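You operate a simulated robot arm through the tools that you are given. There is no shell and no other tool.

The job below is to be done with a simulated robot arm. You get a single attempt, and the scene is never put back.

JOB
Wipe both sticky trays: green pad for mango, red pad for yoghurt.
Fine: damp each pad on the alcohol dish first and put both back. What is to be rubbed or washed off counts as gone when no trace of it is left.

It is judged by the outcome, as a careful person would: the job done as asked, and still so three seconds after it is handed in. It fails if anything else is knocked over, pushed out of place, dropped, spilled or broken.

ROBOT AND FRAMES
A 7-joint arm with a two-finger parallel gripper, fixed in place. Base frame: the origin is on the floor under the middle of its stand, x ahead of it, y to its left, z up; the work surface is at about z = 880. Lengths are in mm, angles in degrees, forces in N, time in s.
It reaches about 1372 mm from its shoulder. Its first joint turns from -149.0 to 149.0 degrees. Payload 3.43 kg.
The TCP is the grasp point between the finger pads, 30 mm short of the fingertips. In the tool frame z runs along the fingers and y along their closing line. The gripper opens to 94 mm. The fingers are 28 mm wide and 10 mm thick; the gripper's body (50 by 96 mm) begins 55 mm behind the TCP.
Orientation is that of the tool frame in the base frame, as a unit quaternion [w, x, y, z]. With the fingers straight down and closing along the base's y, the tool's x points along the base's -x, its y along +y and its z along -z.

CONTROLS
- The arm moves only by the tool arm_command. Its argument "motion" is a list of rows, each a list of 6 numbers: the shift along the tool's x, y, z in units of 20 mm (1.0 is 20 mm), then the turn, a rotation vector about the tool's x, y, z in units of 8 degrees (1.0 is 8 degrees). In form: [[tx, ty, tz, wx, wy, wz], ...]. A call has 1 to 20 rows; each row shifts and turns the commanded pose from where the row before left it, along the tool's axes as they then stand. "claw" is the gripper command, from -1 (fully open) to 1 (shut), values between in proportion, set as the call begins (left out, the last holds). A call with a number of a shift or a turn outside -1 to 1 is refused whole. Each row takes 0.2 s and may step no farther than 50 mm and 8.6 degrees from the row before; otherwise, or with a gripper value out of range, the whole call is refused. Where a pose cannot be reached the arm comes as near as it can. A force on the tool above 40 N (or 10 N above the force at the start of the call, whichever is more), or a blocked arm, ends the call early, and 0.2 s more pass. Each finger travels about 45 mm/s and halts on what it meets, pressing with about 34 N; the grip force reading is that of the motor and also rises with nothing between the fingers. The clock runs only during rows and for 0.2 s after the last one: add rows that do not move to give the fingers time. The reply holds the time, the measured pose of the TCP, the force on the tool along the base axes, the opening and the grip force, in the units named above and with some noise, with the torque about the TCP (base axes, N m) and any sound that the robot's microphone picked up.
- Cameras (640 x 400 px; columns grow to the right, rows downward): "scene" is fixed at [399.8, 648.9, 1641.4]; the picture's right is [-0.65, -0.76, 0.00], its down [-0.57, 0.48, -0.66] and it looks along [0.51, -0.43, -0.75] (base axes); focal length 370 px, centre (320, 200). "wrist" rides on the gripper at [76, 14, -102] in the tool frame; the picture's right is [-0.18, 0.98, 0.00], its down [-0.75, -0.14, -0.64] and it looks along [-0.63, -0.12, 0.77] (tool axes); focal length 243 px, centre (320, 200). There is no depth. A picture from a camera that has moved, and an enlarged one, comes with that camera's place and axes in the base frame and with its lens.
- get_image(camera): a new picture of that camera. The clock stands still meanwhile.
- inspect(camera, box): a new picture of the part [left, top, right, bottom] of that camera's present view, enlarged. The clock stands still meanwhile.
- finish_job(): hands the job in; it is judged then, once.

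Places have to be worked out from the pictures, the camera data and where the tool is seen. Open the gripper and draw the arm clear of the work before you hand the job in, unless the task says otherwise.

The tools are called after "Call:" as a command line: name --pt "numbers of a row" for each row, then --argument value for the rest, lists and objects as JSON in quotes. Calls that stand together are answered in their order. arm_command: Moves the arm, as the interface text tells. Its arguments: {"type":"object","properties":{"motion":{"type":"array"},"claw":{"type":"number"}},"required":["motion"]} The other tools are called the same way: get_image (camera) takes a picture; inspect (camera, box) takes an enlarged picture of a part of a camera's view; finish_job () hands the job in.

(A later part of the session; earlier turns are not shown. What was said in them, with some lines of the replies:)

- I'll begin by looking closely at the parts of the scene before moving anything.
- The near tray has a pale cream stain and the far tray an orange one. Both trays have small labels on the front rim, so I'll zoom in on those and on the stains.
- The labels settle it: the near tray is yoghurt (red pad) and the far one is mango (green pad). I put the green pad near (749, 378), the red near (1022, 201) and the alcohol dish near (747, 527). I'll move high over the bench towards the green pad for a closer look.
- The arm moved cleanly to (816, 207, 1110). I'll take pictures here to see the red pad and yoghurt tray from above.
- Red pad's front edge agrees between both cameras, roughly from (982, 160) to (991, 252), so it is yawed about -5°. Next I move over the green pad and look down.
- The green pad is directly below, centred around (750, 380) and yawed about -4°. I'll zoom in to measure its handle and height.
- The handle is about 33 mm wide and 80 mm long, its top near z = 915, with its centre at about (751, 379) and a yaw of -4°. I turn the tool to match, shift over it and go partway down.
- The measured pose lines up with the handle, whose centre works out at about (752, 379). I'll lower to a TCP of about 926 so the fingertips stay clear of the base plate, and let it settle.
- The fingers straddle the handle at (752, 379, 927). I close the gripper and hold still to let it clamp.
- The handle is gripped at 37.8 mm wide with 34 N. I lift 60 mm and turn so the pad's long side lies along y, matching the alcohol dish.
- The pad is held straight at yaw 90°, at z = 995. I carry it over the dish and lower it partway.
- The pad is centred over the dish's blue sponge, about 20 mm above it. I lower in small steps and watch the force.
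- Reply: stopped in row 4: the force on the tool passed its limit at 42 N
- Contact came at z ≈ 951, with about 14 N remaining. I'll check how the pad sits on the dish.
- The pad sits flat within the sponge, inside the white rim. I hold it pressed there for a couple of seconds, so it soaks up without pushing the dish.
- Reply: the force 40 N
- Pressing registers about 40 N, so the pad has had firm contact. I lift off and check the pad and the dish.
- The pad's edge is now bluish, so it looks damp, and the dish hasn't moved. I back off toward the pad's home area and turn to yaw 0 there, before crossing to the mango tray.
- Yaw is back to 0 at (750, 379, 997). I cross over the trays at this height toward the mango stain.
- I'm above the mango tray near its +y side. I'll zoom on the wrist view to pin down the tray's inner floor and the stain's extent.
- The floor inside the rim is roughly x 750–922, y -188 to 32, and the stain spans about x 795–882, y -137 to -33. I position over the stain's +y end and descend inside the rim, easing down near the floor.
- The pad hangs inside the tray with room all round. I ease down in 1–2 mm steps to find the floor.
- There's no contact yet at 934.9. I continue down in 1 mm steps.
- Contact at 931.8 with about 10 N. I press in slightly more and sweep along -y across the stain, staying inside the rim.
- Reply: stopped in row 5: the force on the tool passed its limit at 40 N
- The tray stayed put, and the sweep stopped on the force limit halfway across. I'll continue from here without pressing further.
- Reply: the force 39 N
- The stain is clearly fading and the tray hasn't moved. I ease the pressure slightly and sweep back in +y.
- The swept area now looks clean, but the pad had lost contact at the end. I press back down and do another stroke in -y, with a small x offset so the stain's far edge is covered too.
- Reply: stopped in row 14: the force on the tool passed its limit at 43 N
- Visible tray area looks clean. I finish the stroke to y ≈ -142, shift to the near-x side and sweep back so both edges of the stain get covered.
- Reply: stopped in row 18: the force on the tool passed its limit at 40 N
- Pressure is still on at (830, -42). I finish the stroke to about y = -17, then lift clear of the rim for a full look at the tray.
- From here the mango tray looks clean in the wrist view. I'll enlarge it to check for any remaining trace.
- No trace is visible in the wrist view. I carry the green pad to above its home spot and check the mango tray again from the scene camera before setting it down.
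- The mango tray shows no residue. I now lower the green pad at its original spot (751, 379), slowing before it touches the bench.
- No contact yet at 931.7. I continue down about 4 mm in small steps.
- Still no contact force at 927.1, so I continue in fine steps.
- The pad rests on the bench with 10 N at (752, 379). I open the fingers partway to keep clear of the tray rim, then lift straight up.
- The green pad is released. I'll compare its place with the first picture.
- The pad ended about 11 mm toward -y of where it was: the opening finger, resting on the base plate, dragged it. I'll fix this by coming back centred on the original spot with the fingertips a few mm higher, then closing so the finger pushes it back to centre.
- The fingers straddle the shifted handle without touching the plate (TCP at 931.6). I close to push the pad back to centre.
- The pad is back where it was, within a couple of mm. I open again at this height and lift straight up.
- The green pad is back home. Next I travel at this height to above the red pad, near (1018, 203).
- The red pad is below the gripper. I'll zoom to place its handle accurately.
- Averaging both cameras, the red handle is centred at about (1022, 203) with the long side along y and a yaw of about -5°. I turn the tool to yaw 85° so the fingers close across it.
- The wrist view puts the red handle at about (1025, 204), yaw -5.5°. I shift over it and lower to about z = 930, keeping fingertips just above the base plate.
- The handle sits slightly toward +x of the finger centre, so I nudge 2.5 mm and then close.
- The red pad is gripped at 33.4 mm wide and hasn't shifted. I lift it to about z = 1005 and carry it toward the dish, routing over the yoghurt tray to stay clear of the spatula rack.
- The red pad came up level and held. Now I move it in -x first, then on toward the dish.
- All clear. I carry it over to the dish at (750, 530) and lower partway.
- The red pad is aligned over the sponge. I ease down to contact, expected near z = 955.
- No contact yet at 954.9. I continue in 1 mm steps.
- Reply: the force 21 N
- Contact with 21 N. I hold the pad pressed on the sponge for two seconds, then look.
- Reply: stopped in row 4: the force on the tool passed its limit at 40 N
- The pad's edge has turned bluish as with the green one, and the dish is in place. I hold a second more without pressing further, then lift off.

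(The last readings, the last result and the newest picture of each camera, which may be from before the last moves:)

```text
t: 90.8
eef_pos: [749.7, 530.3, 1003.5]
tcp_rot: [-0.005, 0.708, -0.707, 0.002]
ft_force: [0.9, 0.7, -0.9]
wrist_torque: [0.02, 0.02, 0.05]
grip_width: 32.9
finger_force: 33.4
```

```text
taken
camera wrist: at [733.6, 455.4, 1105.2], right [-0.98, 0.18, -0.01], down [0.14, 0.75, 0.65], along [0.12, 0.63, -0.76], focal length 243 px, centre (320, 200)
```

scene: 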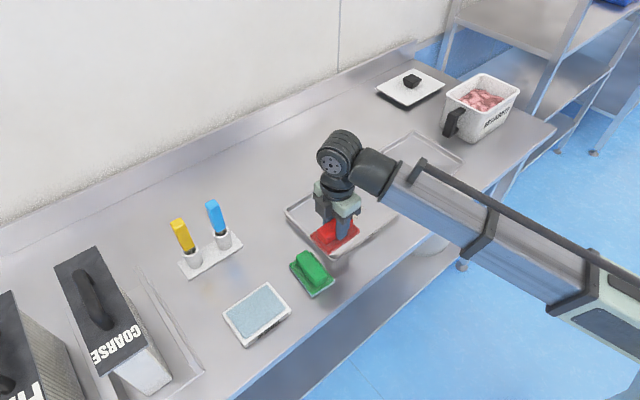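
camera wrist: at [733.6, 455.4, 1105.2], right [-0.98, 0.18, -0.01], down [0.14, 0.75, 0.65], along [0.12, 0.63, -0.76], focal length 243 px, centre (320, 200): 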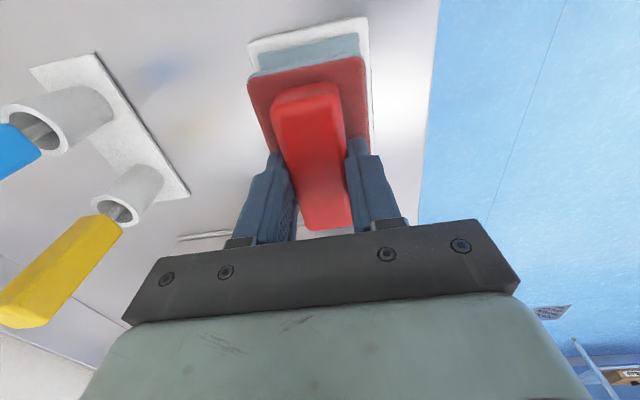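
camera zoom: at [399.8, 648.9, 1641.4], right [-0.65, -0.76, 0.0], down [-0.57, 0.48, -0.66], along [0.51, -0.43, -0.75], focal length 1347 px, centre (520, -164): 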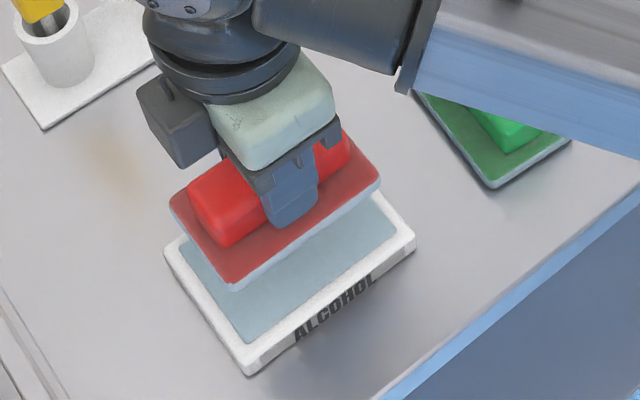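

The red pad is damp and the dish hasn't moved. I correct a slight tool tilt and carry the pad over to the yoghurt tray, staying above everything.

Call:
arm_command --pt "0 0 0 -0.07 0.03 0" --pt "0.972 -0.125 0 0 0 0" --pt "0.972 -0.125 0 0 0 0" --pt "0.972 -0.125 0 0 0 0" --pt "0.972 -0.125 0 0 0 0" --pt "0.972 -0.125 0 0 0 0" --pt "0.972 -0.125 0 0 0 0" --pt "0.972 -0.125 0 0 0 0" --pt "0.972 -0.125 0 0 0 0" --pt "0.972 -0.125 0 0 0 0" --pt "0.972 -0.125 0 0 0 0" --pt "0.972 -0.125 0 0 0 0" --pt "0.972 -0.125 0 0 0 0" --pt "0.972 -0.125 0 0 0 0" --pt "0.972 -0.125 0 0 0 0" --pt "0.972 -0.125 0 0 0 0" --pt "0.972 -0.125 0 0 0 0" --pt "0 0 0 0 0 0"

Call:
get_image --camera "wrist"

Call:
inspect --camera "scene" --box '[270, 150, 420, 270]'

```text
t: 94.6
eef_pos: [787.4, 219.7, 1001.8]
tcp_rot: [0.001, 0.707, -0.707, -0.001]
ft_force: [0.2, 0.8, -0.7]
wrist_torque: [0.0, 0.01, 0.04]
grip_width: 32.9
finger_force: 34.1
```

```text
taken
camera wrist: at [772.4, 145.6, 1104.4], right [-0.98, 0.18, 0.0], down [0.14, 0.75, 0.64], along [0.12, 0.63, -0.77], focal length 243 px, centre (320, 200)
```

wrist: 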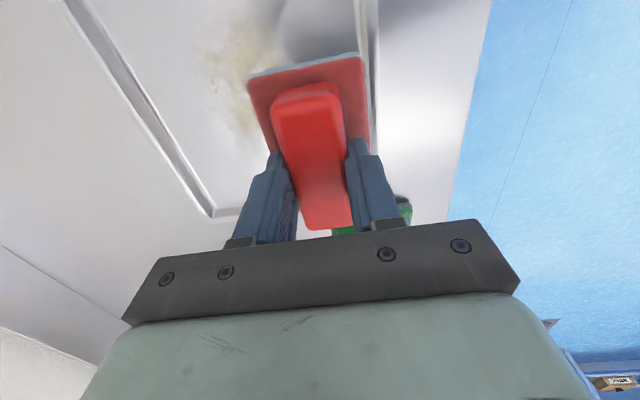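

```text
3.33 times, centred on (345, 210) of scene
camera zoom: at [399.8, 648.9, 1641.4], right [-0.65, -0.76, 0.0], down [-0.57, 0.48, -0.66], along [0.51, -0.43, -0.75], focal length 1235 px, centre (237, 167)
```

zoom: 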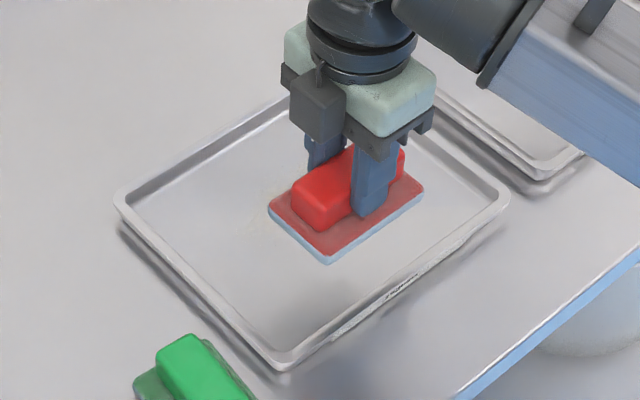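

The yoghurt tray floor spans about x 750–920, y 95–305, and the stain about x 800–872, y 140–258. I'll set down at (792, 226) and sweep along x, starting with a descent to just above the floor.

Call:
arm_command --pt "-0.3 -0.23 0 0 0 0" --pt "0 0 1 0 0 0" --pt "0 0 1 0 0 0" --pt "0 0 0.8 0 0 0" --pt "0 0 0.1 0 0 0" --pt "0 0 0.1 0 0 0" --pt "0 0 0 0 0 0"

Call:
inspect --camera "scene" --box '[270, 150, 420, 270]'

Call:
get_image --camera "wrist"

```text
t: 96.2
eef_pos: [794.1, 225.4, 942.7]
tcp_rot: [-0.001, -0.706, 0.708, 0.002]
ft_force: [0.4, 0.8, -0.4]
wrist_torque: [0.02, -0.01, 0.01]
grip_width: 33.4
finger_force: 34.1
```

```text
3.33 times, centred on (345, 210) of scene
camera zoom: at [399.8, 648.9, 1641.4], right [-0.65, -0.76, 0.0], down [-0.57, 0.48, -0.66], along [0.51, -0.43, -0.75], focal length 1235 px, centre (237, 167)
```

zoom: 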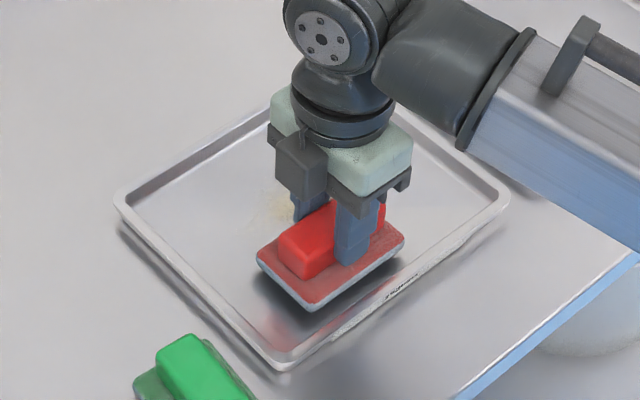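

```text
taken
camera wrist: at [779.2, 150.0, 1044.1], right [-0.98, 0.18, 0.0], down [0.14, 0.75, 0.64], along [0.12, 0.63, -0.77], focal length 243 px, centre (320, 200)
```

wrist: 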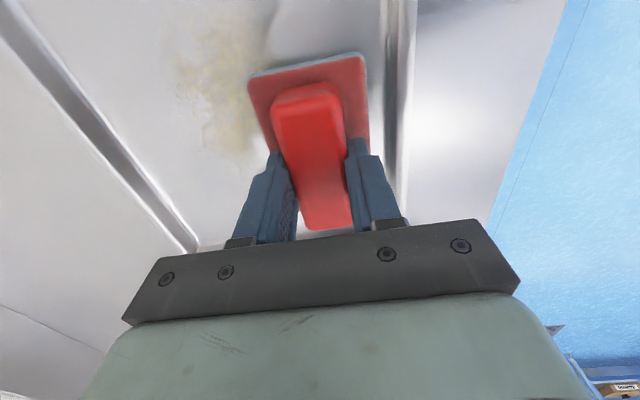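

The pad is inside the tray, clear of the front rim. I ease down in 1 mm steps.

Call:
arm_command --pt "0 0 0.1 0 0 0" --pt "0 0 0.1 0 0 0" --pt "0 0 0.05 0 0 0" --pt "0 0 0.05 0 0 0" --pt "0 0 0.05 0 0 0" --pt "0 0 0 0 0 0"

```text
t: 97.6
eef_pos: [794.9, 224.9, 935.8]
tcp_rot: [0.001, -0.707, 0.708, 0.001]
ft_force: [2.3, -0.2, 25.6]
wrist_torque: [0.43, -0.09, 0.02]
grip_width: 33.1
finger_force: 33.9
```

Contact with about 26 N. I ease off a touch and sweep +x across the stain.

Call:
arm_command --pt "0 0 -0.02 0 0 0" --pt "0 -0.4 0 0 0 0" --pt "0 -0.4 0 0 0 0" --pt "0 -0.4 0 0 0 0" --pt "0 -0.4 0 0 0 0" --pt "0 -0.4 0 0 0 0" --pt "0 -0.4 0 0 0 0" --pt "0 -0.4 0 0 0 0" --pt "0 -0.4 0 0 0 0" --pt "0 -0.4 0 0 0 0" --pt "0 -0.4 0 0 0 0" --pt "0 -0.25 0 0 0 0" --pt "0 0 0 0 0 0"

Call:
inspect --camera "scene" --box '[270, 150, 420, 270]'

Call:
get_image --camera "wrist"

```text
t: 100.4
eef_pos: [878.5, 224.3, 935.1]
tcp_rot: [0.001, 0.707, -0.707, -0.001]
ft_force: [-14.3, 1.2, 32.4]
wrist_torque: [-0.03, 0.29, -0.04]
grip_width: 33.0
finger_force: 34.4
```

```text
3.33 times, centred on (345, 210) of scene
camera zoom: at [399.8, 648.9, 1641.4], right [-0.65, -0.76, 0.0], down [-0.57, 0.48, -0.66], along [0.51, -0.43, -0.75], focal length 1235 px, centre (237, 167)
```

zoom: 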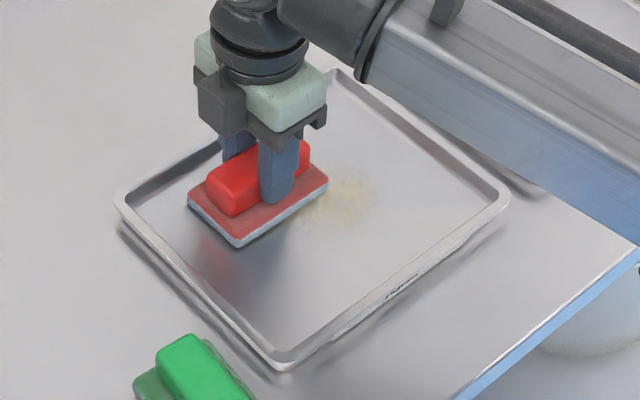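

```text
taken
camera wrist: at [863.1, 149.5, 1038.2], right [-0.98, 0.18, 0.0], down [0.14, 0.75, 0.64], along [0.12, 0.63, -0.77], focal length 243 px, centre (320, 200)
```

wrist: 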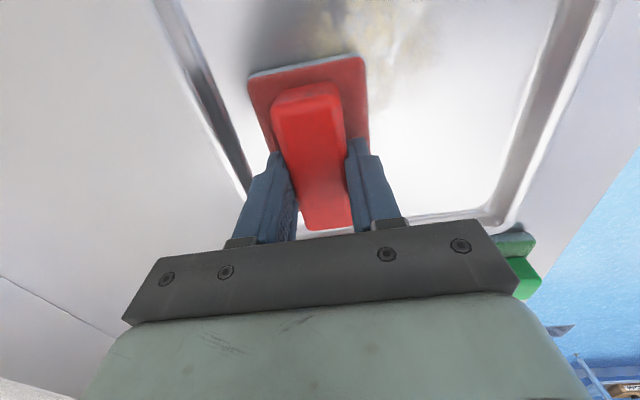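

The swept strip has faded. I slide to y ≈ 172 and sweep back in -x, easing the pressure slightly.

Call:
arm_command --pt "0 0.1 -0.02 0 0 0" --pt "0.37 0 0 0 0 0" --pt "0.37 0 0 0 0 0" --pt "0.37 0 0 0 0 0" --pt "0.37 0 0 0 0 0" --pt "0.37 0 0 0 0 0" --pt "0.37 0 0 0 0 0" --pt "0.37 0 0 0 0 0" --pt "0 0.4 0 0 0 0" --pt "0 0.4 0 0 0 0" --pt "0 0.4 0 0 0 0" --pt "0 0.4 0 0 0 0" --pt "0 0.4 0 0 0 0" --pt "0 0.4 0 0 0 0" --pt "0 0.4 0 0 0 0" --pt "0 0.4 0 0 0 0" --pt "0 0.4 0 0 0 0" --pt "0 0.4 0 0 0 0" --pt "0 0.2 0 0 0 0" --pt "0 0 0 0 0 0"

Call:
inspect --camera "scene" --box '[270, 150, 420, 270]'

Call:
get_image --camera "wrist"

```text
t: 102.5
eef_pos: [865.5, 171.5, 936.7]
tcp_rot: [0.0, -0.706, 0.708, -0.002]
ft_force: [-2.3, -1.5, 8.1]
wrist_torque: [0.34, 0.28, 0.12]
grip_width: 33.2
finger_force: 34.1
stopped in row 10: the force on the tool passed its limit at 46 N (the readings are from after the stop); the commanded pose is now the measured one
```

```text
3.33 times, centred on (345, 210) of scene
camera zoom: at [399.8, 648.9, 1641.4], right [-0.65, -0.76, 0.0], down [-0.57, 0.48, -0.66], along [0.51, -0.43, -0.75], focal length 1235 px, centre (237, 167)
```

zoom: 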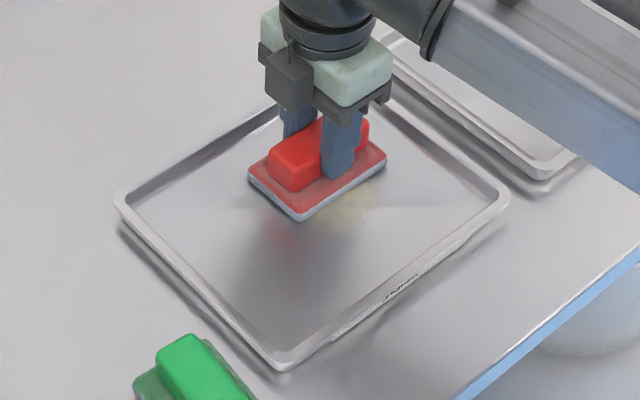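

```text
taken
camera wrist: at [850.6, 96.7, 1038.4], right [-0.98, 0.19, 0.0], down [0.14, 0.75, 0.64], along [0.12, 0.63, -0.77], focal length 243 px, centre (320, 200)
```

wrist: 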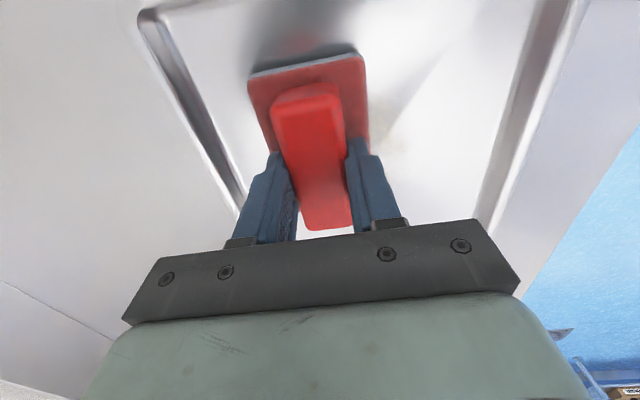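

Progress is good and the tray hasn't moved. I continue the -x sweep from here with light pressure.

Call:
arm_command --pt "0 0.4 0 0 0 0" --pt "0 0.4 0 0 0 0" --pt "0 0.4 0 0 0 0" --pt "0 0.4 0 0 0 0" --pt "0 0.4 0 0 0 0" --pt "0 0.4 0 0 0 0" --pt "0 0.4 0 0 0 0" --pt "0 0.4 0 0 0 0" --pt "0 0.4 0 0 0 0" --pt "0 0 0 0 0 0"

Call:
inspect --camera "scene" --box '[270, 150, 420, 270]'

Call:
get_image --camera "wrist"

```text
t: 104.7
eef_pos: [794.1, 171.1, 935.8]
tcp_rot: [0.0, -0.706, 0.708, -0.001]
ft_force: [2.9, 0.7, 11.1]
wrist_torque: [0.11, -0.24, 0.02]
grip_width: 33.0
finger_force: 34.1
```

```text
3.33 times, centred on (345, 210) of scene
camera zoom: at [399.8, 648.9, 1641.4], right [-0.65, -0.76, 0.0], down [-0.57, 0.48, -0.66], along [0.51, -0.43, -0.75], focal length 1235 px, centre (237, 167)
```

zoom: 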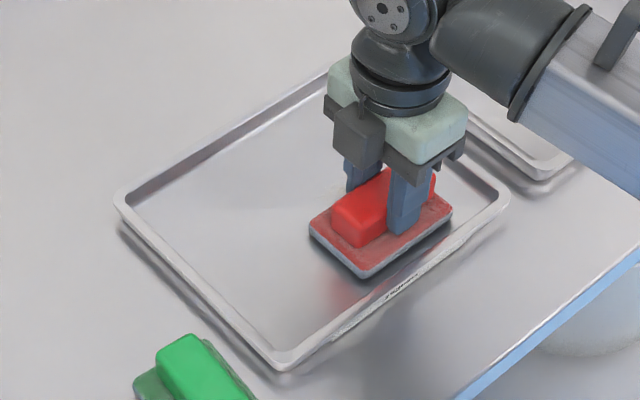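

```text
taken
camera wrist: at [778.0, 96.5, 1038.4], right [-0.98, 0.19, 0.0], down [0.14, 0.75, 0.64], along [0.12, 0.63, -0.77], focal length 243 px, centre (320, 200)
```

wrist: 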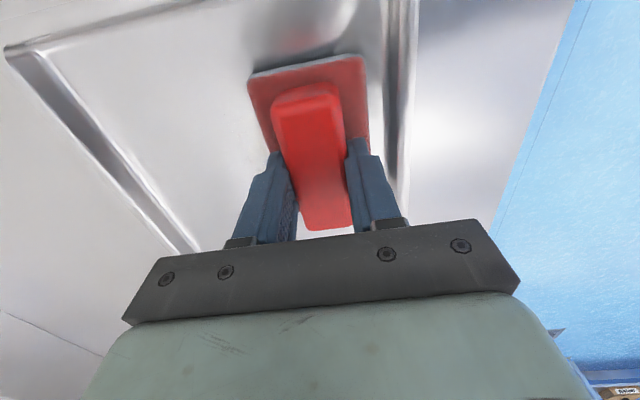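

The tray looks almost clear. I make a second pass: +x again at this y with a touch more pressure, then slide to y ≈ 226.

Call:
arm_command --pt "0 0 0.02 0 0 0" --pt "0 -0.4 0 0 0 0" --pt "0 -0.4 0 0 0 0" --pt "0 -0.4 0 0 0 0" --pt "0 -0.4 0 0 0 0" --pt "0 -0.4 0 0 0 0" --pt "0 -0.4 0 0 0 0" --pt "0 -0.4 0 0 0 0" --pt "0 -0.4 0 0 0 0" --pt "0 -0.4 0 0 0 0" --pt "0 -0.4 0 0 0 0" --pt "-0.39 0 0 0 0 0" --pt "-0.39 0 0 0 0 0" --pt "-0.39 0 0 0 0 0" --pt "-0.39 0 0 0 0 0" --pt "-0.39 0 0 0 0 0" --pt "-0.39 0 0 0 0 0" --pt "-0.39 0 0 0 0 0" --pt "0 0 0 0 0 0"

Call:
inspect --camera "scene" --box '[270, 150, 420, 270]'

```text
t: 108.7
eef_pos: [872.8, 225.4, 936.1]
tcp_rot: [0.001, -0.706, 0.708, -0.002]
ft_force: [2.1, -14.6, 34.6]
wrist_torque: [-0.41, 0.19, 0.06]
grip_width: 33.0
finger_force: 34.0
```

```text
3.33 times, centred on (345, 210) of scene
camera zoom: at [399.8, 648.9, 1641.4], right [-0.65, -0.76, 0.0], down [-0.57, 0.48, -0.66], along [0.51, -0.43, -0.75], focal length 1235 px, centre (237, 167)
```

zoom: 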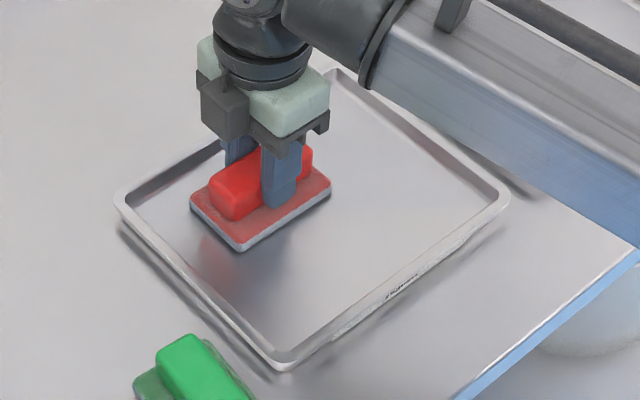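

The exposed floor is now clean. I make one last return stroke in -x at y ≈ 226, easing the pressure slightly to keep within the limit.

Call:
arm_command --pt "0 0 -0.02 0 0 0" --pt "0 0.4 0 0 0 0" --pt "0 0.4 0 0 0 0" --pt "0 0.4 0 0 0 0" --pt "0 0.4 0 0 0 0" --pt "0 0.4 0 0 0 0" --pt "0 0.4 0 0 0 0" --pt "0 0.4 0 0 0 0" --pt "0 0.4 0 0 0 0" --pt "0 0.4 0 0 0 0" --pt "0 0.4 0 0 0 0" --pt "0 0 0 0 0 0"

Call:
get_image --camera "wrist"

Call:
inspect --camera "scene" --box '[270, 150, 420, 270]'

```text
t: 110.3
eef_pos: [827.2, 225.4, 935.5]
tcp_rot: [0.0, -0.706, 0.709, -0.002]
ft_force: [-1.7, -0.4, 10.4]
wrist_torque: [0.25, 0.38, 0.0]
grip_width: 33.2
finger_force: 33.9
stopped in row 7: the force on the tool passed its limit at 49 N (the readings are from after the stop); the commanded pose is now the measured one
```

```text
taken
camera wrist: at [812.5, 151.5, 1038.3], right [-0.98, 0.19, 0.0], down [0.14, 0.75, 0.64], along [0.12, 0.63, -0.77], focal length 243 px, centre (320, 200)
```

wrist: 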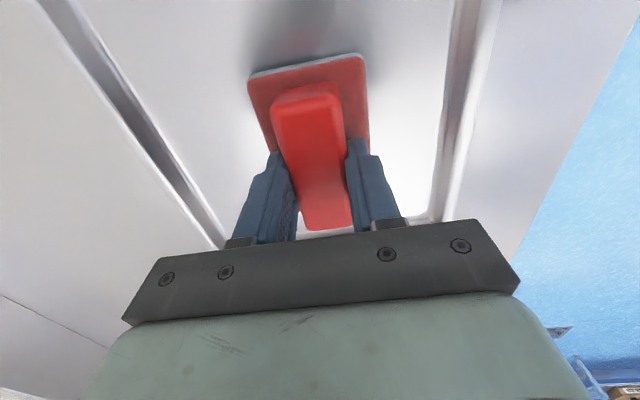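

```text
3.33 times, centred on (345, 210) of scene
camera zoom: at [399.8, 648.9, 1641.4], right [-0.65, -0.76, 0.0], down [-0.57, 0.48, -0.66], along [0.51, -0.43, -0.75], focal length 1235 px, centre (237, 167)
```

zoom: 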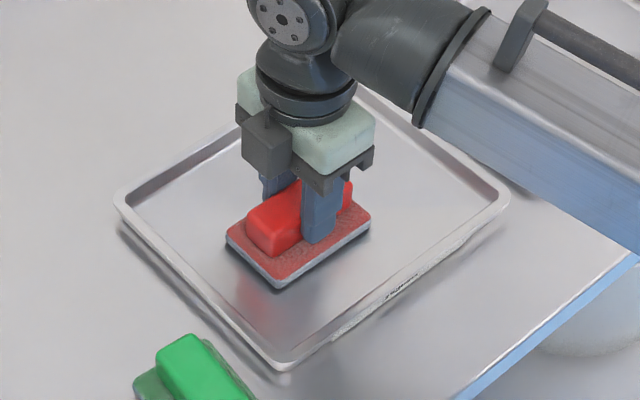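

The stroke stopped on the force limit at x = 827. I finish it lightly to x ≈ 795, then take one middle stroke at y ≈ 198 in +x to cover the overlap.

Call:
arm_command --pt "0 0.4 0 0 0 0" --pt "0 0.4 0 0 0 0" --pt "0 0.4 0 0 0 0" --pt "0 0.4 0 0 0 0" --pt "0.4 0 0 0 0 0" --pt "0.4 0 0 0 0 0" --pt "0.4 0 0 0 0 0" --pt "0.2 0 0 0 0 0" --pt "0 -0.4 0 0 0 0" --pt "0 -0.4 0 0 0 0" --pt "0 -0.4 0 0 0 0" --pt "0 -0.4 0 0 0 0" --pt "0 -0.4 0 0 0 0" --pt "0 -0.4 0 0 0 0" --pt "0 -0.4 0 0 0 0" --pt "0 -0.4 0 0 0 0" --pt "0 -0.4 0 0 0 0" --pt "0 -0.4 0 0 0 0" --pt "0 0 0 0 0 0"

```text
t: 114.3
eef_pos: [876.6, 199.4, 936.3]
tcp_rot: [0.001, -0.706, 0.708, -0.003]
ft_force: [-1.4, 0.6, 6.4]
wrist_torque: [0.0, 0.3, -0.02]
grip_width: 33.3
finger_force: 33.9
```

The strokes are done. I lift straight up and move toward the red pad's home to view the yoghurt tray uncovered.

Call:
arm_command --pt "0 0 -0.4 0 0 0" --pt "0 0 -1 0 0 0" --pt "0 0 -1 0 0 0" --pt "0 0 -1 0 0 0" --pt "0 -0.95 0 0 0 0" --pt "0 -0.95 0 0 0 0" --pt "0 -0.95 0 0 0 0" --pt "0 -0.95 0 0 0 0" --pt "0 -0.95 0 0 0 0" --pt "0 -0.95 0 0 0 0" --pt "0 -0.95 0 0 0 0" --pt "0 -0.8 0 0 0 0.65" --pt "0 0 0 0 0 0"

Call:
inspect --camera "scene" --box '[270, 150, 420, 270]'

Call:
inspect --camera "scene" --box '[310, 185, 390, 235]'

Call:
get_image --camera "wrist"

```text
t: 117.1
eef_pos: [1025.4, 196.0, 1005.4]
tcp_rot: [0.001, -0.672, 0.74, -0.002]
ft_force: [0.7, 0.7, -0.9]
wrist_torque: [-0.01, 0.01, -0.01]
grip_width: 32.9
finger_force: 33.8
```

```text
3.33 times, centred on (345, 210) of scene
camera zoom: at [399.8, 648.9, 1641.4], right [-0.65, -0.76, 0.0], down [-0.57, 0.48, -0.66], along [0.51, -0.43, -0.75], focal length 1235 px, centre (237, 167)
```

zoom: 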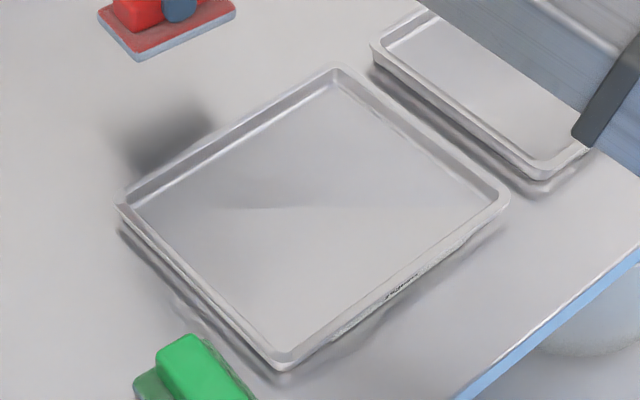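

```text
8.00 times, centred on (350, 210) of scene
camera zoom: at [399.8, 648.9, 1641.4], right [-0.65, -0.76, 0.0], down [-0.57, 0.48, -0.66], along [0.51, -0.43, -0.75], focal length 2963 px, centre (80, 120)
```

zoom: 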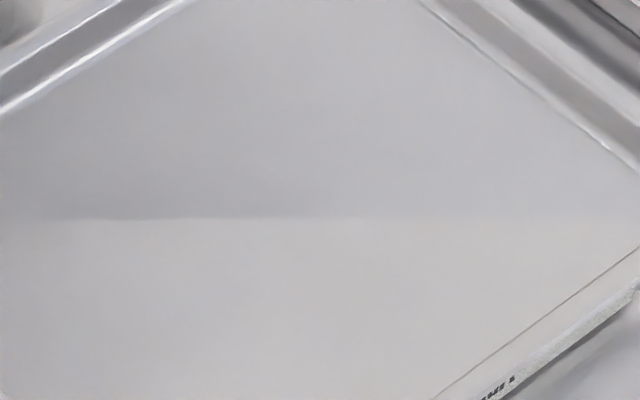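

```text
taken
camera wrist: at [1004.6, 123.3, 1107.8], right [-0.96, 0.28, 0.0], down [0.21, 0.74, 0.64], along [0.18, 0.62, -0.77], focal length 243 px, centre (320, 200)
```

wrist: 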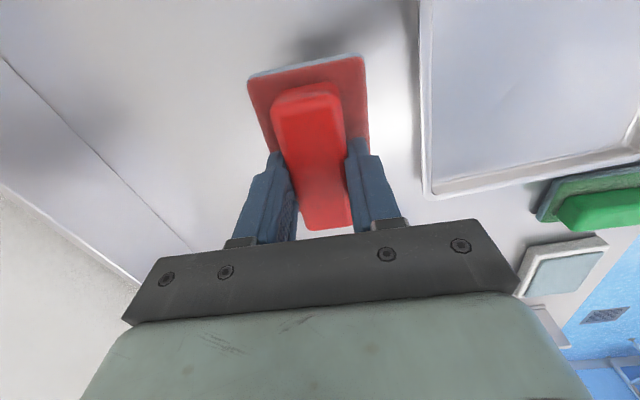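

Yoghurt tray shows no trace and hasn't moved. I'll check it and the mango tray once more at higher zoom from here.

Call:
inspect --camera "wrist" --box '[410, 0, 640, 180]'

Call:
inspect --camera "scene" --box '[285, 170, 405, 245]'

Call:
get_image --camera "scene"

```text
2.22 times, centred on (525, 90) of wrist
camera zoom: at [1004.6, 123.3, 1107.8], right [-0.96, 0.28, 0.0], down [0.21, 0.74, 0.64], along [0.18, 0.62, -0.77], focal length 539 px, centre (-136, 444)
```

zoom: 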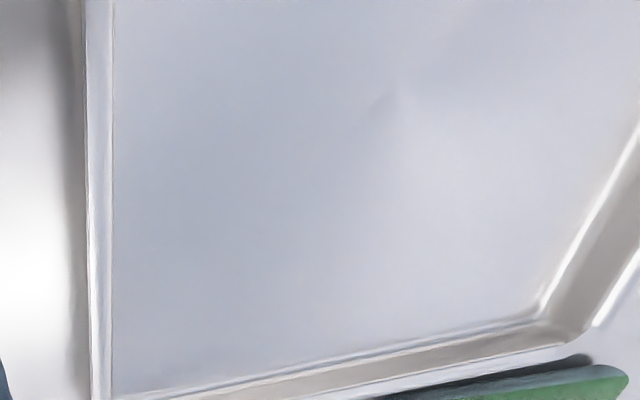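

```text
5.33 times, centred on (345, 208) of scene
camera zoom: at [399.8, 648.9, 1641.4], right [-0.65, -0.76, 0.0], down [-0.57, 0.48, -0.66], along [0.51, -0.43, -0.75], focal length 1975 px, centre (187, 160)
```

zoom: 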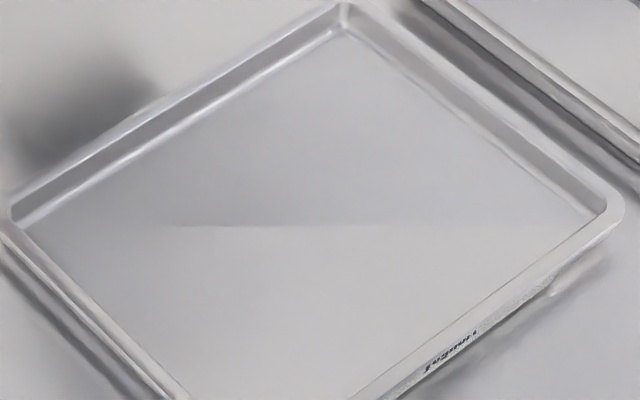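

```text
taken
```

scene: 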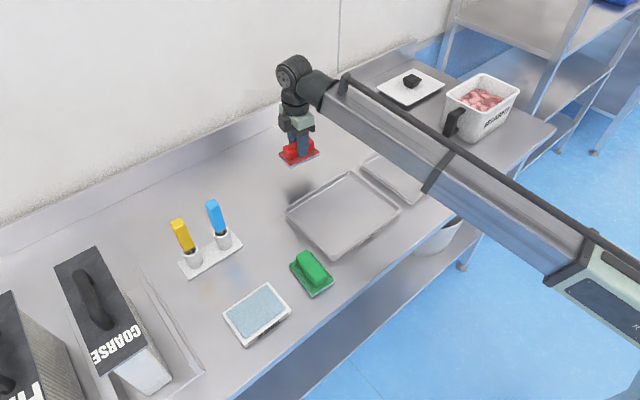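

Both trays are spotless. I lower the red pad to its original place (1024.5, 203), slowing close to the bench.

Call:
arm_command --pt "-0.35 0.083 0 0 0 0" --pt "0 0 1 0 0 0" --pt "0 0 1 0 0 0" --pt "0 0 1 0 0 0" --pt "0 0 0.4 0 0 0" --pt "0 0 0.1 0 0 0" --pt "0 0 0.05 0 0 0" --pt "0 0 0 0 0 0"

Call:
inspect --camera "scene" --box '[250, 120, 350, 200]'

```text
t: 118.9
eef_pos: [1025.2, 205.7, 932.1]
tcp_rot: [0.0, -0.673, 0.739, -0.001]
ft_force: [0.9, 0.6, -0.6]
wrist_torque: [-0.05, 0.01, 0.02]
grip_width: 33.3
finger_force: 34.3
```

```text
5.00 times, centred on (300, 160) of scene
camera zoom: at [399.8, 648.9, 1641.4], right [-0.65, -0.76, 0.0], down [-0.57, 0.48, -0.66], along [0.51, -0.43, -0.75], focal length 1852 px, centre (420, 400)
```

zoom: 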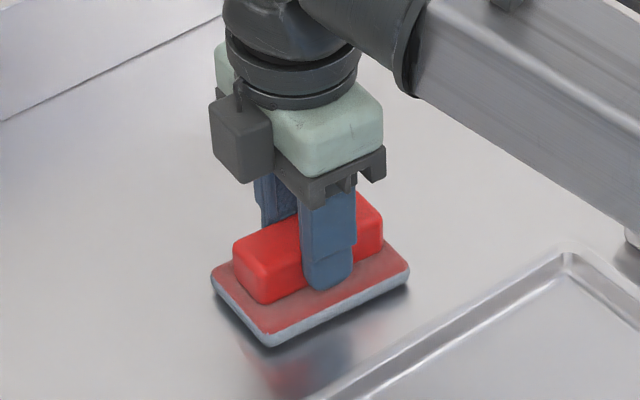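

It hovers about 2 mm above the bench, almost exactly in its old place. I correct y by -2 mm and ease down.

Call:
arm_command --pt "0.1 0 0.03 0 0 0" --pt "0 0 0.03 0 0 0" --pt "0 0 0.03 0 0 0" --pt "0 0 0 0 0 0"

```text
t: 119.9
eef_pos: [1025.0, 201.2, 931.1]
tcp_rot: [0.002, -0.673, 0.739, -0.002]
ft_force: [-0.2, 0.3, 0.6]
wrist_torque: [0.02, 0.07, -0.02]
grip_width: 33.0
finger_force: 34.0
```

Call:
arm_command --pt "-0.05 0 0.03 0 0 0" --pt "0 0 0.02 0 0 0" --pt "0 0 0 0 0 0"

```text
t: 120.7
eef_pos: [1024.6, 202.6, 930.9]
tcp_rot: [0.002, -0.673, 0.74, -0.003]
ft_force: [5.4, -5.8, 16.0]
wrist_torque: [-0.13, 0.25, 0.09]
grip_width: 33.0
finger_force: 33.8
```

The pad is touching the bench with 16 N at (1024.6, 202.6). I back off about 1 mm to unload the fingertips, then open partway, so the pad isn't dragged this time.

Call:
arm_command --pt "0 0 -0.05 0 0 0" --pt "0 0 0 0 0 0"

Call:
arm_command --pt "0 0 0 0 0 0" --pt "0 0 0 0 0 0" --pt "0 0 0 0 0 0" --pt "0 0 0 0 0 0" --claw -0.2

Call:
inspect --camera "scene" --box '[250, 120, 350, 200]'

Call:
get_image --camera "wrist"

```text
t: 121.3
eef_pos: [1024.5, 204.3, 931.4]
tcp_rot: [0.001, -0.673, 0.739, -0.002]
ft_force: [2.9, -0.6, 4.9]
wrist_torque: [-0.05, 0.08, 0.03]
grip_width: 33.0
finger_force: 33.9
```

```text
t: 122.3
eef_pos: [1024.2, 202.3, 931.5]
tcp_rot: [0.001, -0.673, 0.74, -0.001]
ft_force: [0.8, 0.1, -0.7]
wrist_torque: [-0.01, -0.01, 0.01]
grip_width: 56.5
finger_force: 0.1
```

```text
5.00 times, centred on (300, 160) of scene
camera zoom: at [399.8, 648.9, 1641.4], right [-0.65, -0.76, 0.0], down [-0.57, 0.48, -0.66], along [0.51, -0.43, -0.75], focal length 1852 px, centre (420, 400)
```

zoom: 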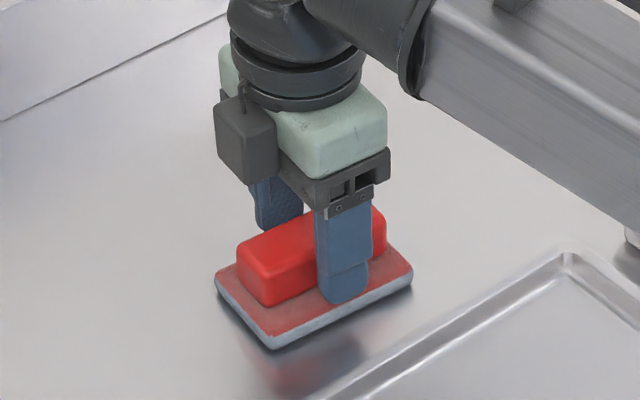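

```text
taken
camera wrist: at [1001.3, 130.6, 1033.8], right [-0.96, 0.28, 0.0], down [0.21, 0.74, 0.64], along [0.18, 0.62, -0.77], focal length 243 px, centre (320, 200)
```

wrist: 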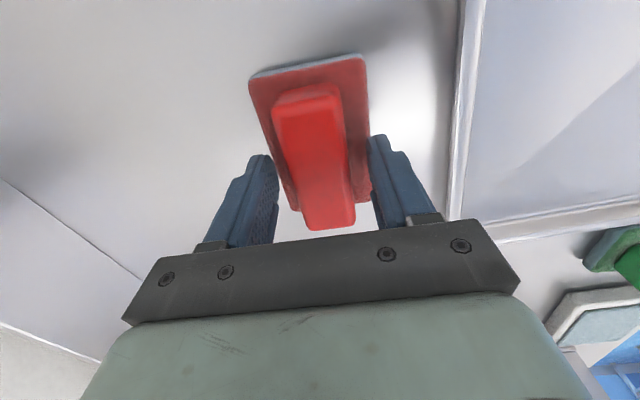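

The red pad rests where it started and the fingers are clear of it. I lift straight up well above the bench.

Call:
arm_command --pt "0 0 -0.3 0 0 0" --pt "0 0 -0.7 0 0 0" --pt "0 0 -1 0 0 0" --pt "0 0 -1 0 0 0" --pt "0 0 -1 0 0 0" --pt "0 0 -1 0 0 0" --pt "0 0 -1 0 0 0" --pt "0 0 -1 0 0 0" --pt "0 0 -1 0 0 0" --pt "0 0 -1 0 0 0" --pt "0 0 0 0 0 0"

Call:
get_image --camera "scene"

Call:
inspect --camera "scene" --box '[260, 145, 340, 195]'

```text
t: 124.7
eef_pos: [1024.7, 205.1, 1111.9]
tcp_rot: [0.001, -0.673, 0.74, -0.001]
ft_force: [0.6, 0.2, -0.3]
wrist_torque: [-0.02, 0.0, 0.06]
grip_width: 56.5
finger_force: 0.1
```

```text
taken
```

scene: 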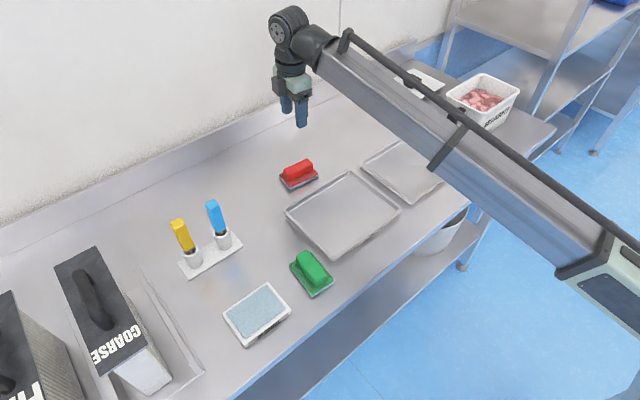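

```text
8.00 times, centred on (300, 170) of scene
camera zoom: at [399.8, 648.9, 1641.4], right [-0.65, -0.76, 0.0], down [-0.57, 0.48, -0.66], along [0.51, -0.43, -0.75], focal length 2963 px, centre (480, 440)
```

zoom: 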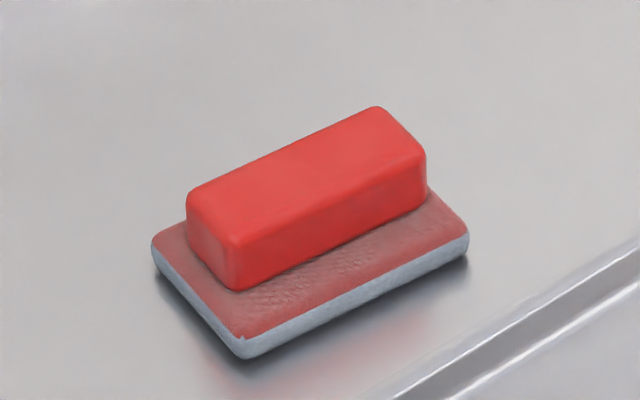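

The red pad is home within about 2 mm. I turn the wrist back to its starting orientation, then move on for one last look at the mango tray.

Call:
arm_command --pt "0 0 0 0 0 0.883" --pt "0 0 0 0 0 0.883" --pt "0 0 0 0 0 0.883" --pt "0 0 0 0 0 0.883" --pt "0 0 0 0 0 0.883" --pt "0 0 0 0 0 0.883" --pt "0 0 0 0 0 0.883" --pt "0 0 0 0 0 0.883" --pt "0 0 0 0 0 0.883" --pt "0 0 0 0 0 0.883" --pt "0 0 0 0 0 0.883" --pt "0 0 0 0 0 0.883" --pt "0 0 0 0 0 0" --claw -1

Call:
arm_command --pt "0.8 -0.98 0 0 0 0" --pt "0.8 -0.98 0 0 0 0" --pt "0.8 -0.98 0 0 0 0" --pt "0.8 -0.98 0 0 0 0" --pt "0.8 -0.98 0 0 0 0" --pt "0.8 -0.98 0 0 0 0" --pt "0.8 -0.98 0 0 0 0" --pt "0.8 -0.98 0 0 0 0" --pt "0.8 -0.98 0 0 0 0" --pt "0.8 -0.98 0 0 0 0" --pt "0.8 -0.98 0 0 0 0" --pt "0.8 -0.98 0 0 0 0" --pt "0.8 -0.98 0 0 0 0" --pt "0.8 -0.98 0 0 0 0" --pt "0 0 0 0 0 0"

Call:
get_image --camera "wrist"

Call:
inspect --camera "wrist" --box '[150, 0, 470, 200]'

```text
t: 127.5
eef_pos: [1023.4, 203.4, 1109.0]
tcp_rot: [0.002, 0.002, 1.0, -0.001]
ft_force: [0.5, 0.1, 0.1]
wrist_torque: [0.01, 0.0, 0.0]
grip_width: 94.0
finger_force: 0.0
```

```text
t: 130.7
eef_pos: [798.0, -70.2, 1110.0]
tcp_rot: [0.002, 0.002, 1.0, -0.001]
ft_force: [0.2, -0.2, 0.4]
wrist_torque: [0.0, 0.0, 0.02]
grip_width: 93.8
finger_force: 0.1
```

```text
taken
camera wrist: at [721.3, -53.9, 1211.1], right [0.19, 0.98, 0.0], down [0.75, -0.14, 0.65], along [0.63, -0.12, -0.76], focal length 243 px, centre (320, 200)
```

wrist: 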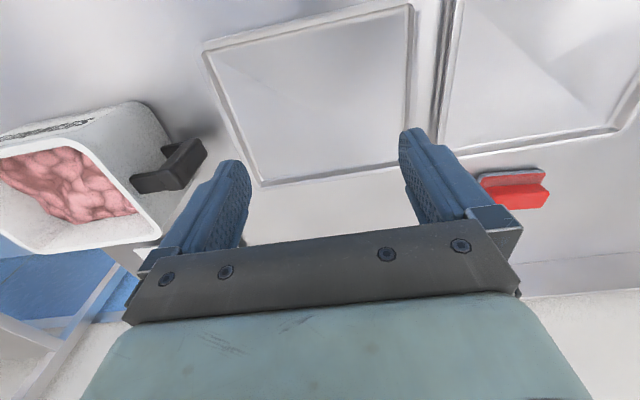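

```text
2.00 times, centred on (310, 100) of wrist
camera zoom: at [721.3, -53.9, 1211.1], right [0.19, 0.98, 0.0], down [0.75, -0.14, 0.65], along [0.63, -0.12, -0.76], focal length 485 px, centre (340, 400)
```

zoom: 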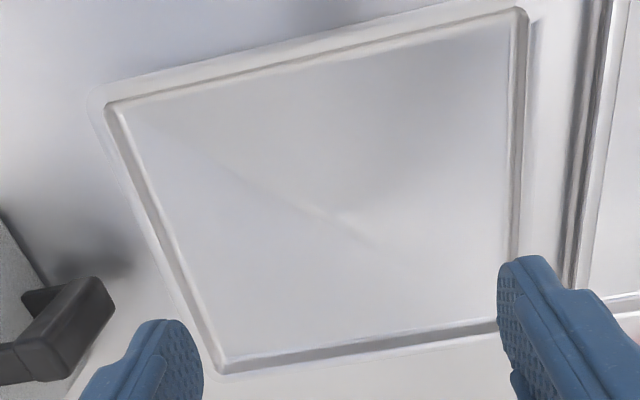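

The whole mango floor is in view and looks clean. I'll zoom once more on both former stain areas to rule out faint traces.

Call:
inspect --camera "wrist" --box '[230, 50, 390, 150]'

Call:
inspect --camera "wrist" --box '[440, 0, 640, 150]'

Call:
get_image --camera "scene"

```text
4.00 times, centred on (310, 100) of wrist
camera zoom: at [721.3, -53.9, 1211.1], right [0.19, 0.98, 0.0], down [0.75, -0.14, 0.65], along [0.63, -0.12, -0.76], focal length 970 px, centre (360, 600)
```

zoom: 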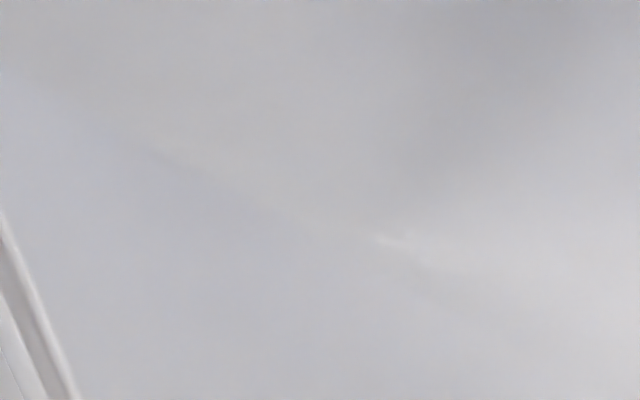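

```text
2.67 times, centred on (540, 75) of wrist
camera zoom: at [721.3, -53.9, 1211.1], right [0.19, 0.98, 0.0], down [0.75, -0.14, 0.65], along [0.63, -0.12, -0.76], focal length 647 px, centre (-267, 533)
```

zoom: 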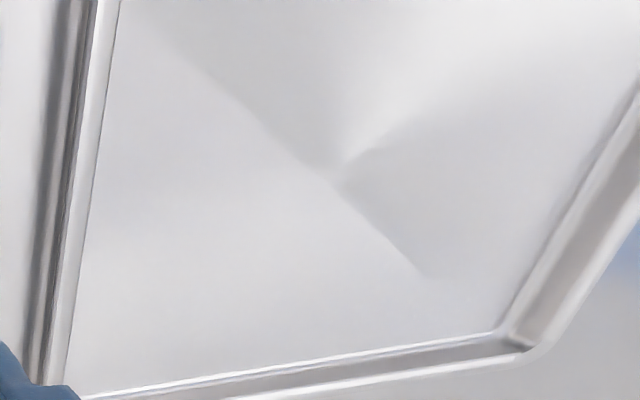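

```text
taken
```

scene: 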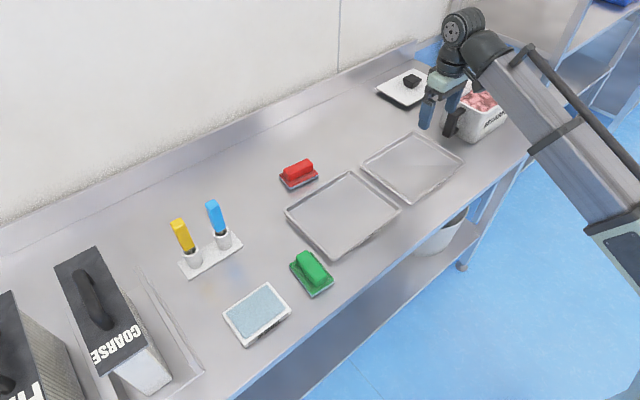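

Both trays are clean, both pads are home, and the dish, rack, bin and tile are undisturbed. I raise the open gripper further clear of the bench before handing in.

Call:
arm_command --pt "0 0 -1 0 0 0" --pt "0 0 -1 0 0 0" --pt "0 0 -1 0 0 0" --pt "0 0 -1 0 0 0" --pt "0 0 0 0 0 0" --pt "0 0 0 0 0 0"

Call:
inspect --camera "scene" --box '[200, 120, 480, 360]'

```text
t: 131.4
eef_pos: [801.3, -71.7, 1154.0]
tcp_rot: [0.009, 0.003, 1.0, -0.001]
ft_force: [5.9, -1.6, -10.9]
wrist_torque: [-0.05, -0.04, -0.01]
grip_width: 94.2
finger_force: 0.1
out of reach, approached as far as the arm can: row 3
stopped in row 3: the force on the tool passed its limit at 55 N (the readings are from after the stop); the commanded pose is now the measured one
```

```text
1.67 times, centred on (340, 240) of scene
camera zoom: at [399.8, 648.9, 1641.4], right [-0.65, -0.76, 0.0], down [-0.57, 0.48, -0.66], along [0.51, -0.43, -0.75], focal length 617 px, centre (287, 133)
```

zoom: 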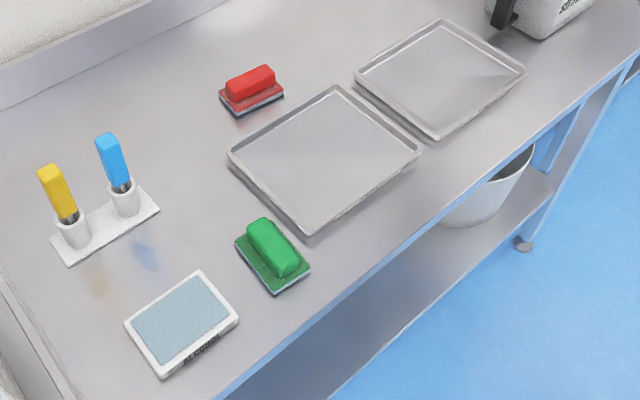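

The arm reached its upward limit in this posture, which caused the force reading. I'll check that it isn't touching anything.

Call:
get_image --camera "scene"

Call:
arm_command --pt "0 0 0.3 0 0 0" --pt "0 0 0 0 0 0" --pt "0 0 0 0 0 0"

Call:
get_image --camera "wrist"

```text
taken
```

scene: 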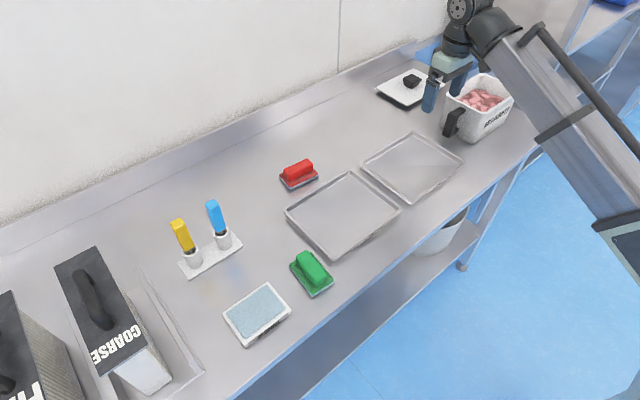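

```text
t: 132.2
eef_pos: [801.2, -71.8, 1147.5]
tcp_rot: [0.007, 0.001, 1.0, -0.002]
ft_force: [-0.8, 0.0, 0.0]
wrist_torque: [-0.02, -0.02, -0.02]
grip_width: 94.0
finger_force: 0.1
```

```text
taken
camera wrist: at [723.2, -55.4, 1249.1], right [0.19, 0.98, 0.0], down [0.74, -0.14, 0.65], along [0.64, -0.12, -0.76], focal length 243 px, centre (320, 200)
```

wrist: 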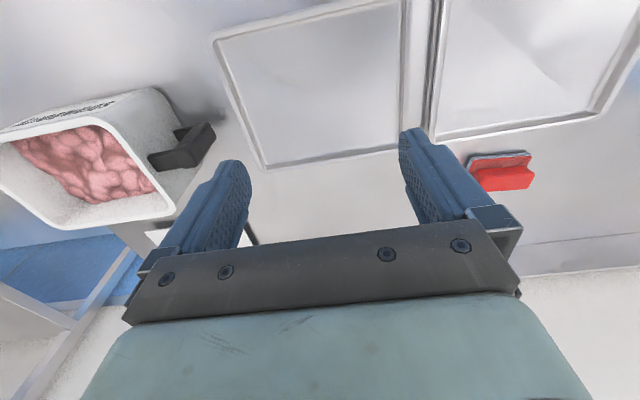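

The gripper is open, unloaded and about 240 mm above the bench, touching nothing, and nothing in the scene has shifted. Both trays are clean and both pads are back in place, so I hand the job in.

Call:
finish_job

```text
The job is handed in.
```

Both trays are wiped clean. I used the green pad for mango and the red pad for yoghurt, and damped each on the alcohol dish first. In the final close-ups from both cameras I saw no trace left on either tray.

Both pads are back within about 2 mm of where they started. The green pad was dragged about 11 mm when I first let go of it, so I re-gripped it and put it back on its spot.

The dish, trays, spatula rack, bin and tile all look undisturbed. Near the end, a last upward move hit the arm's reach limit and gave a brief force reading. I checked afterwards that the arm wasn't touching anything. The gripper is open and clear of the bench.
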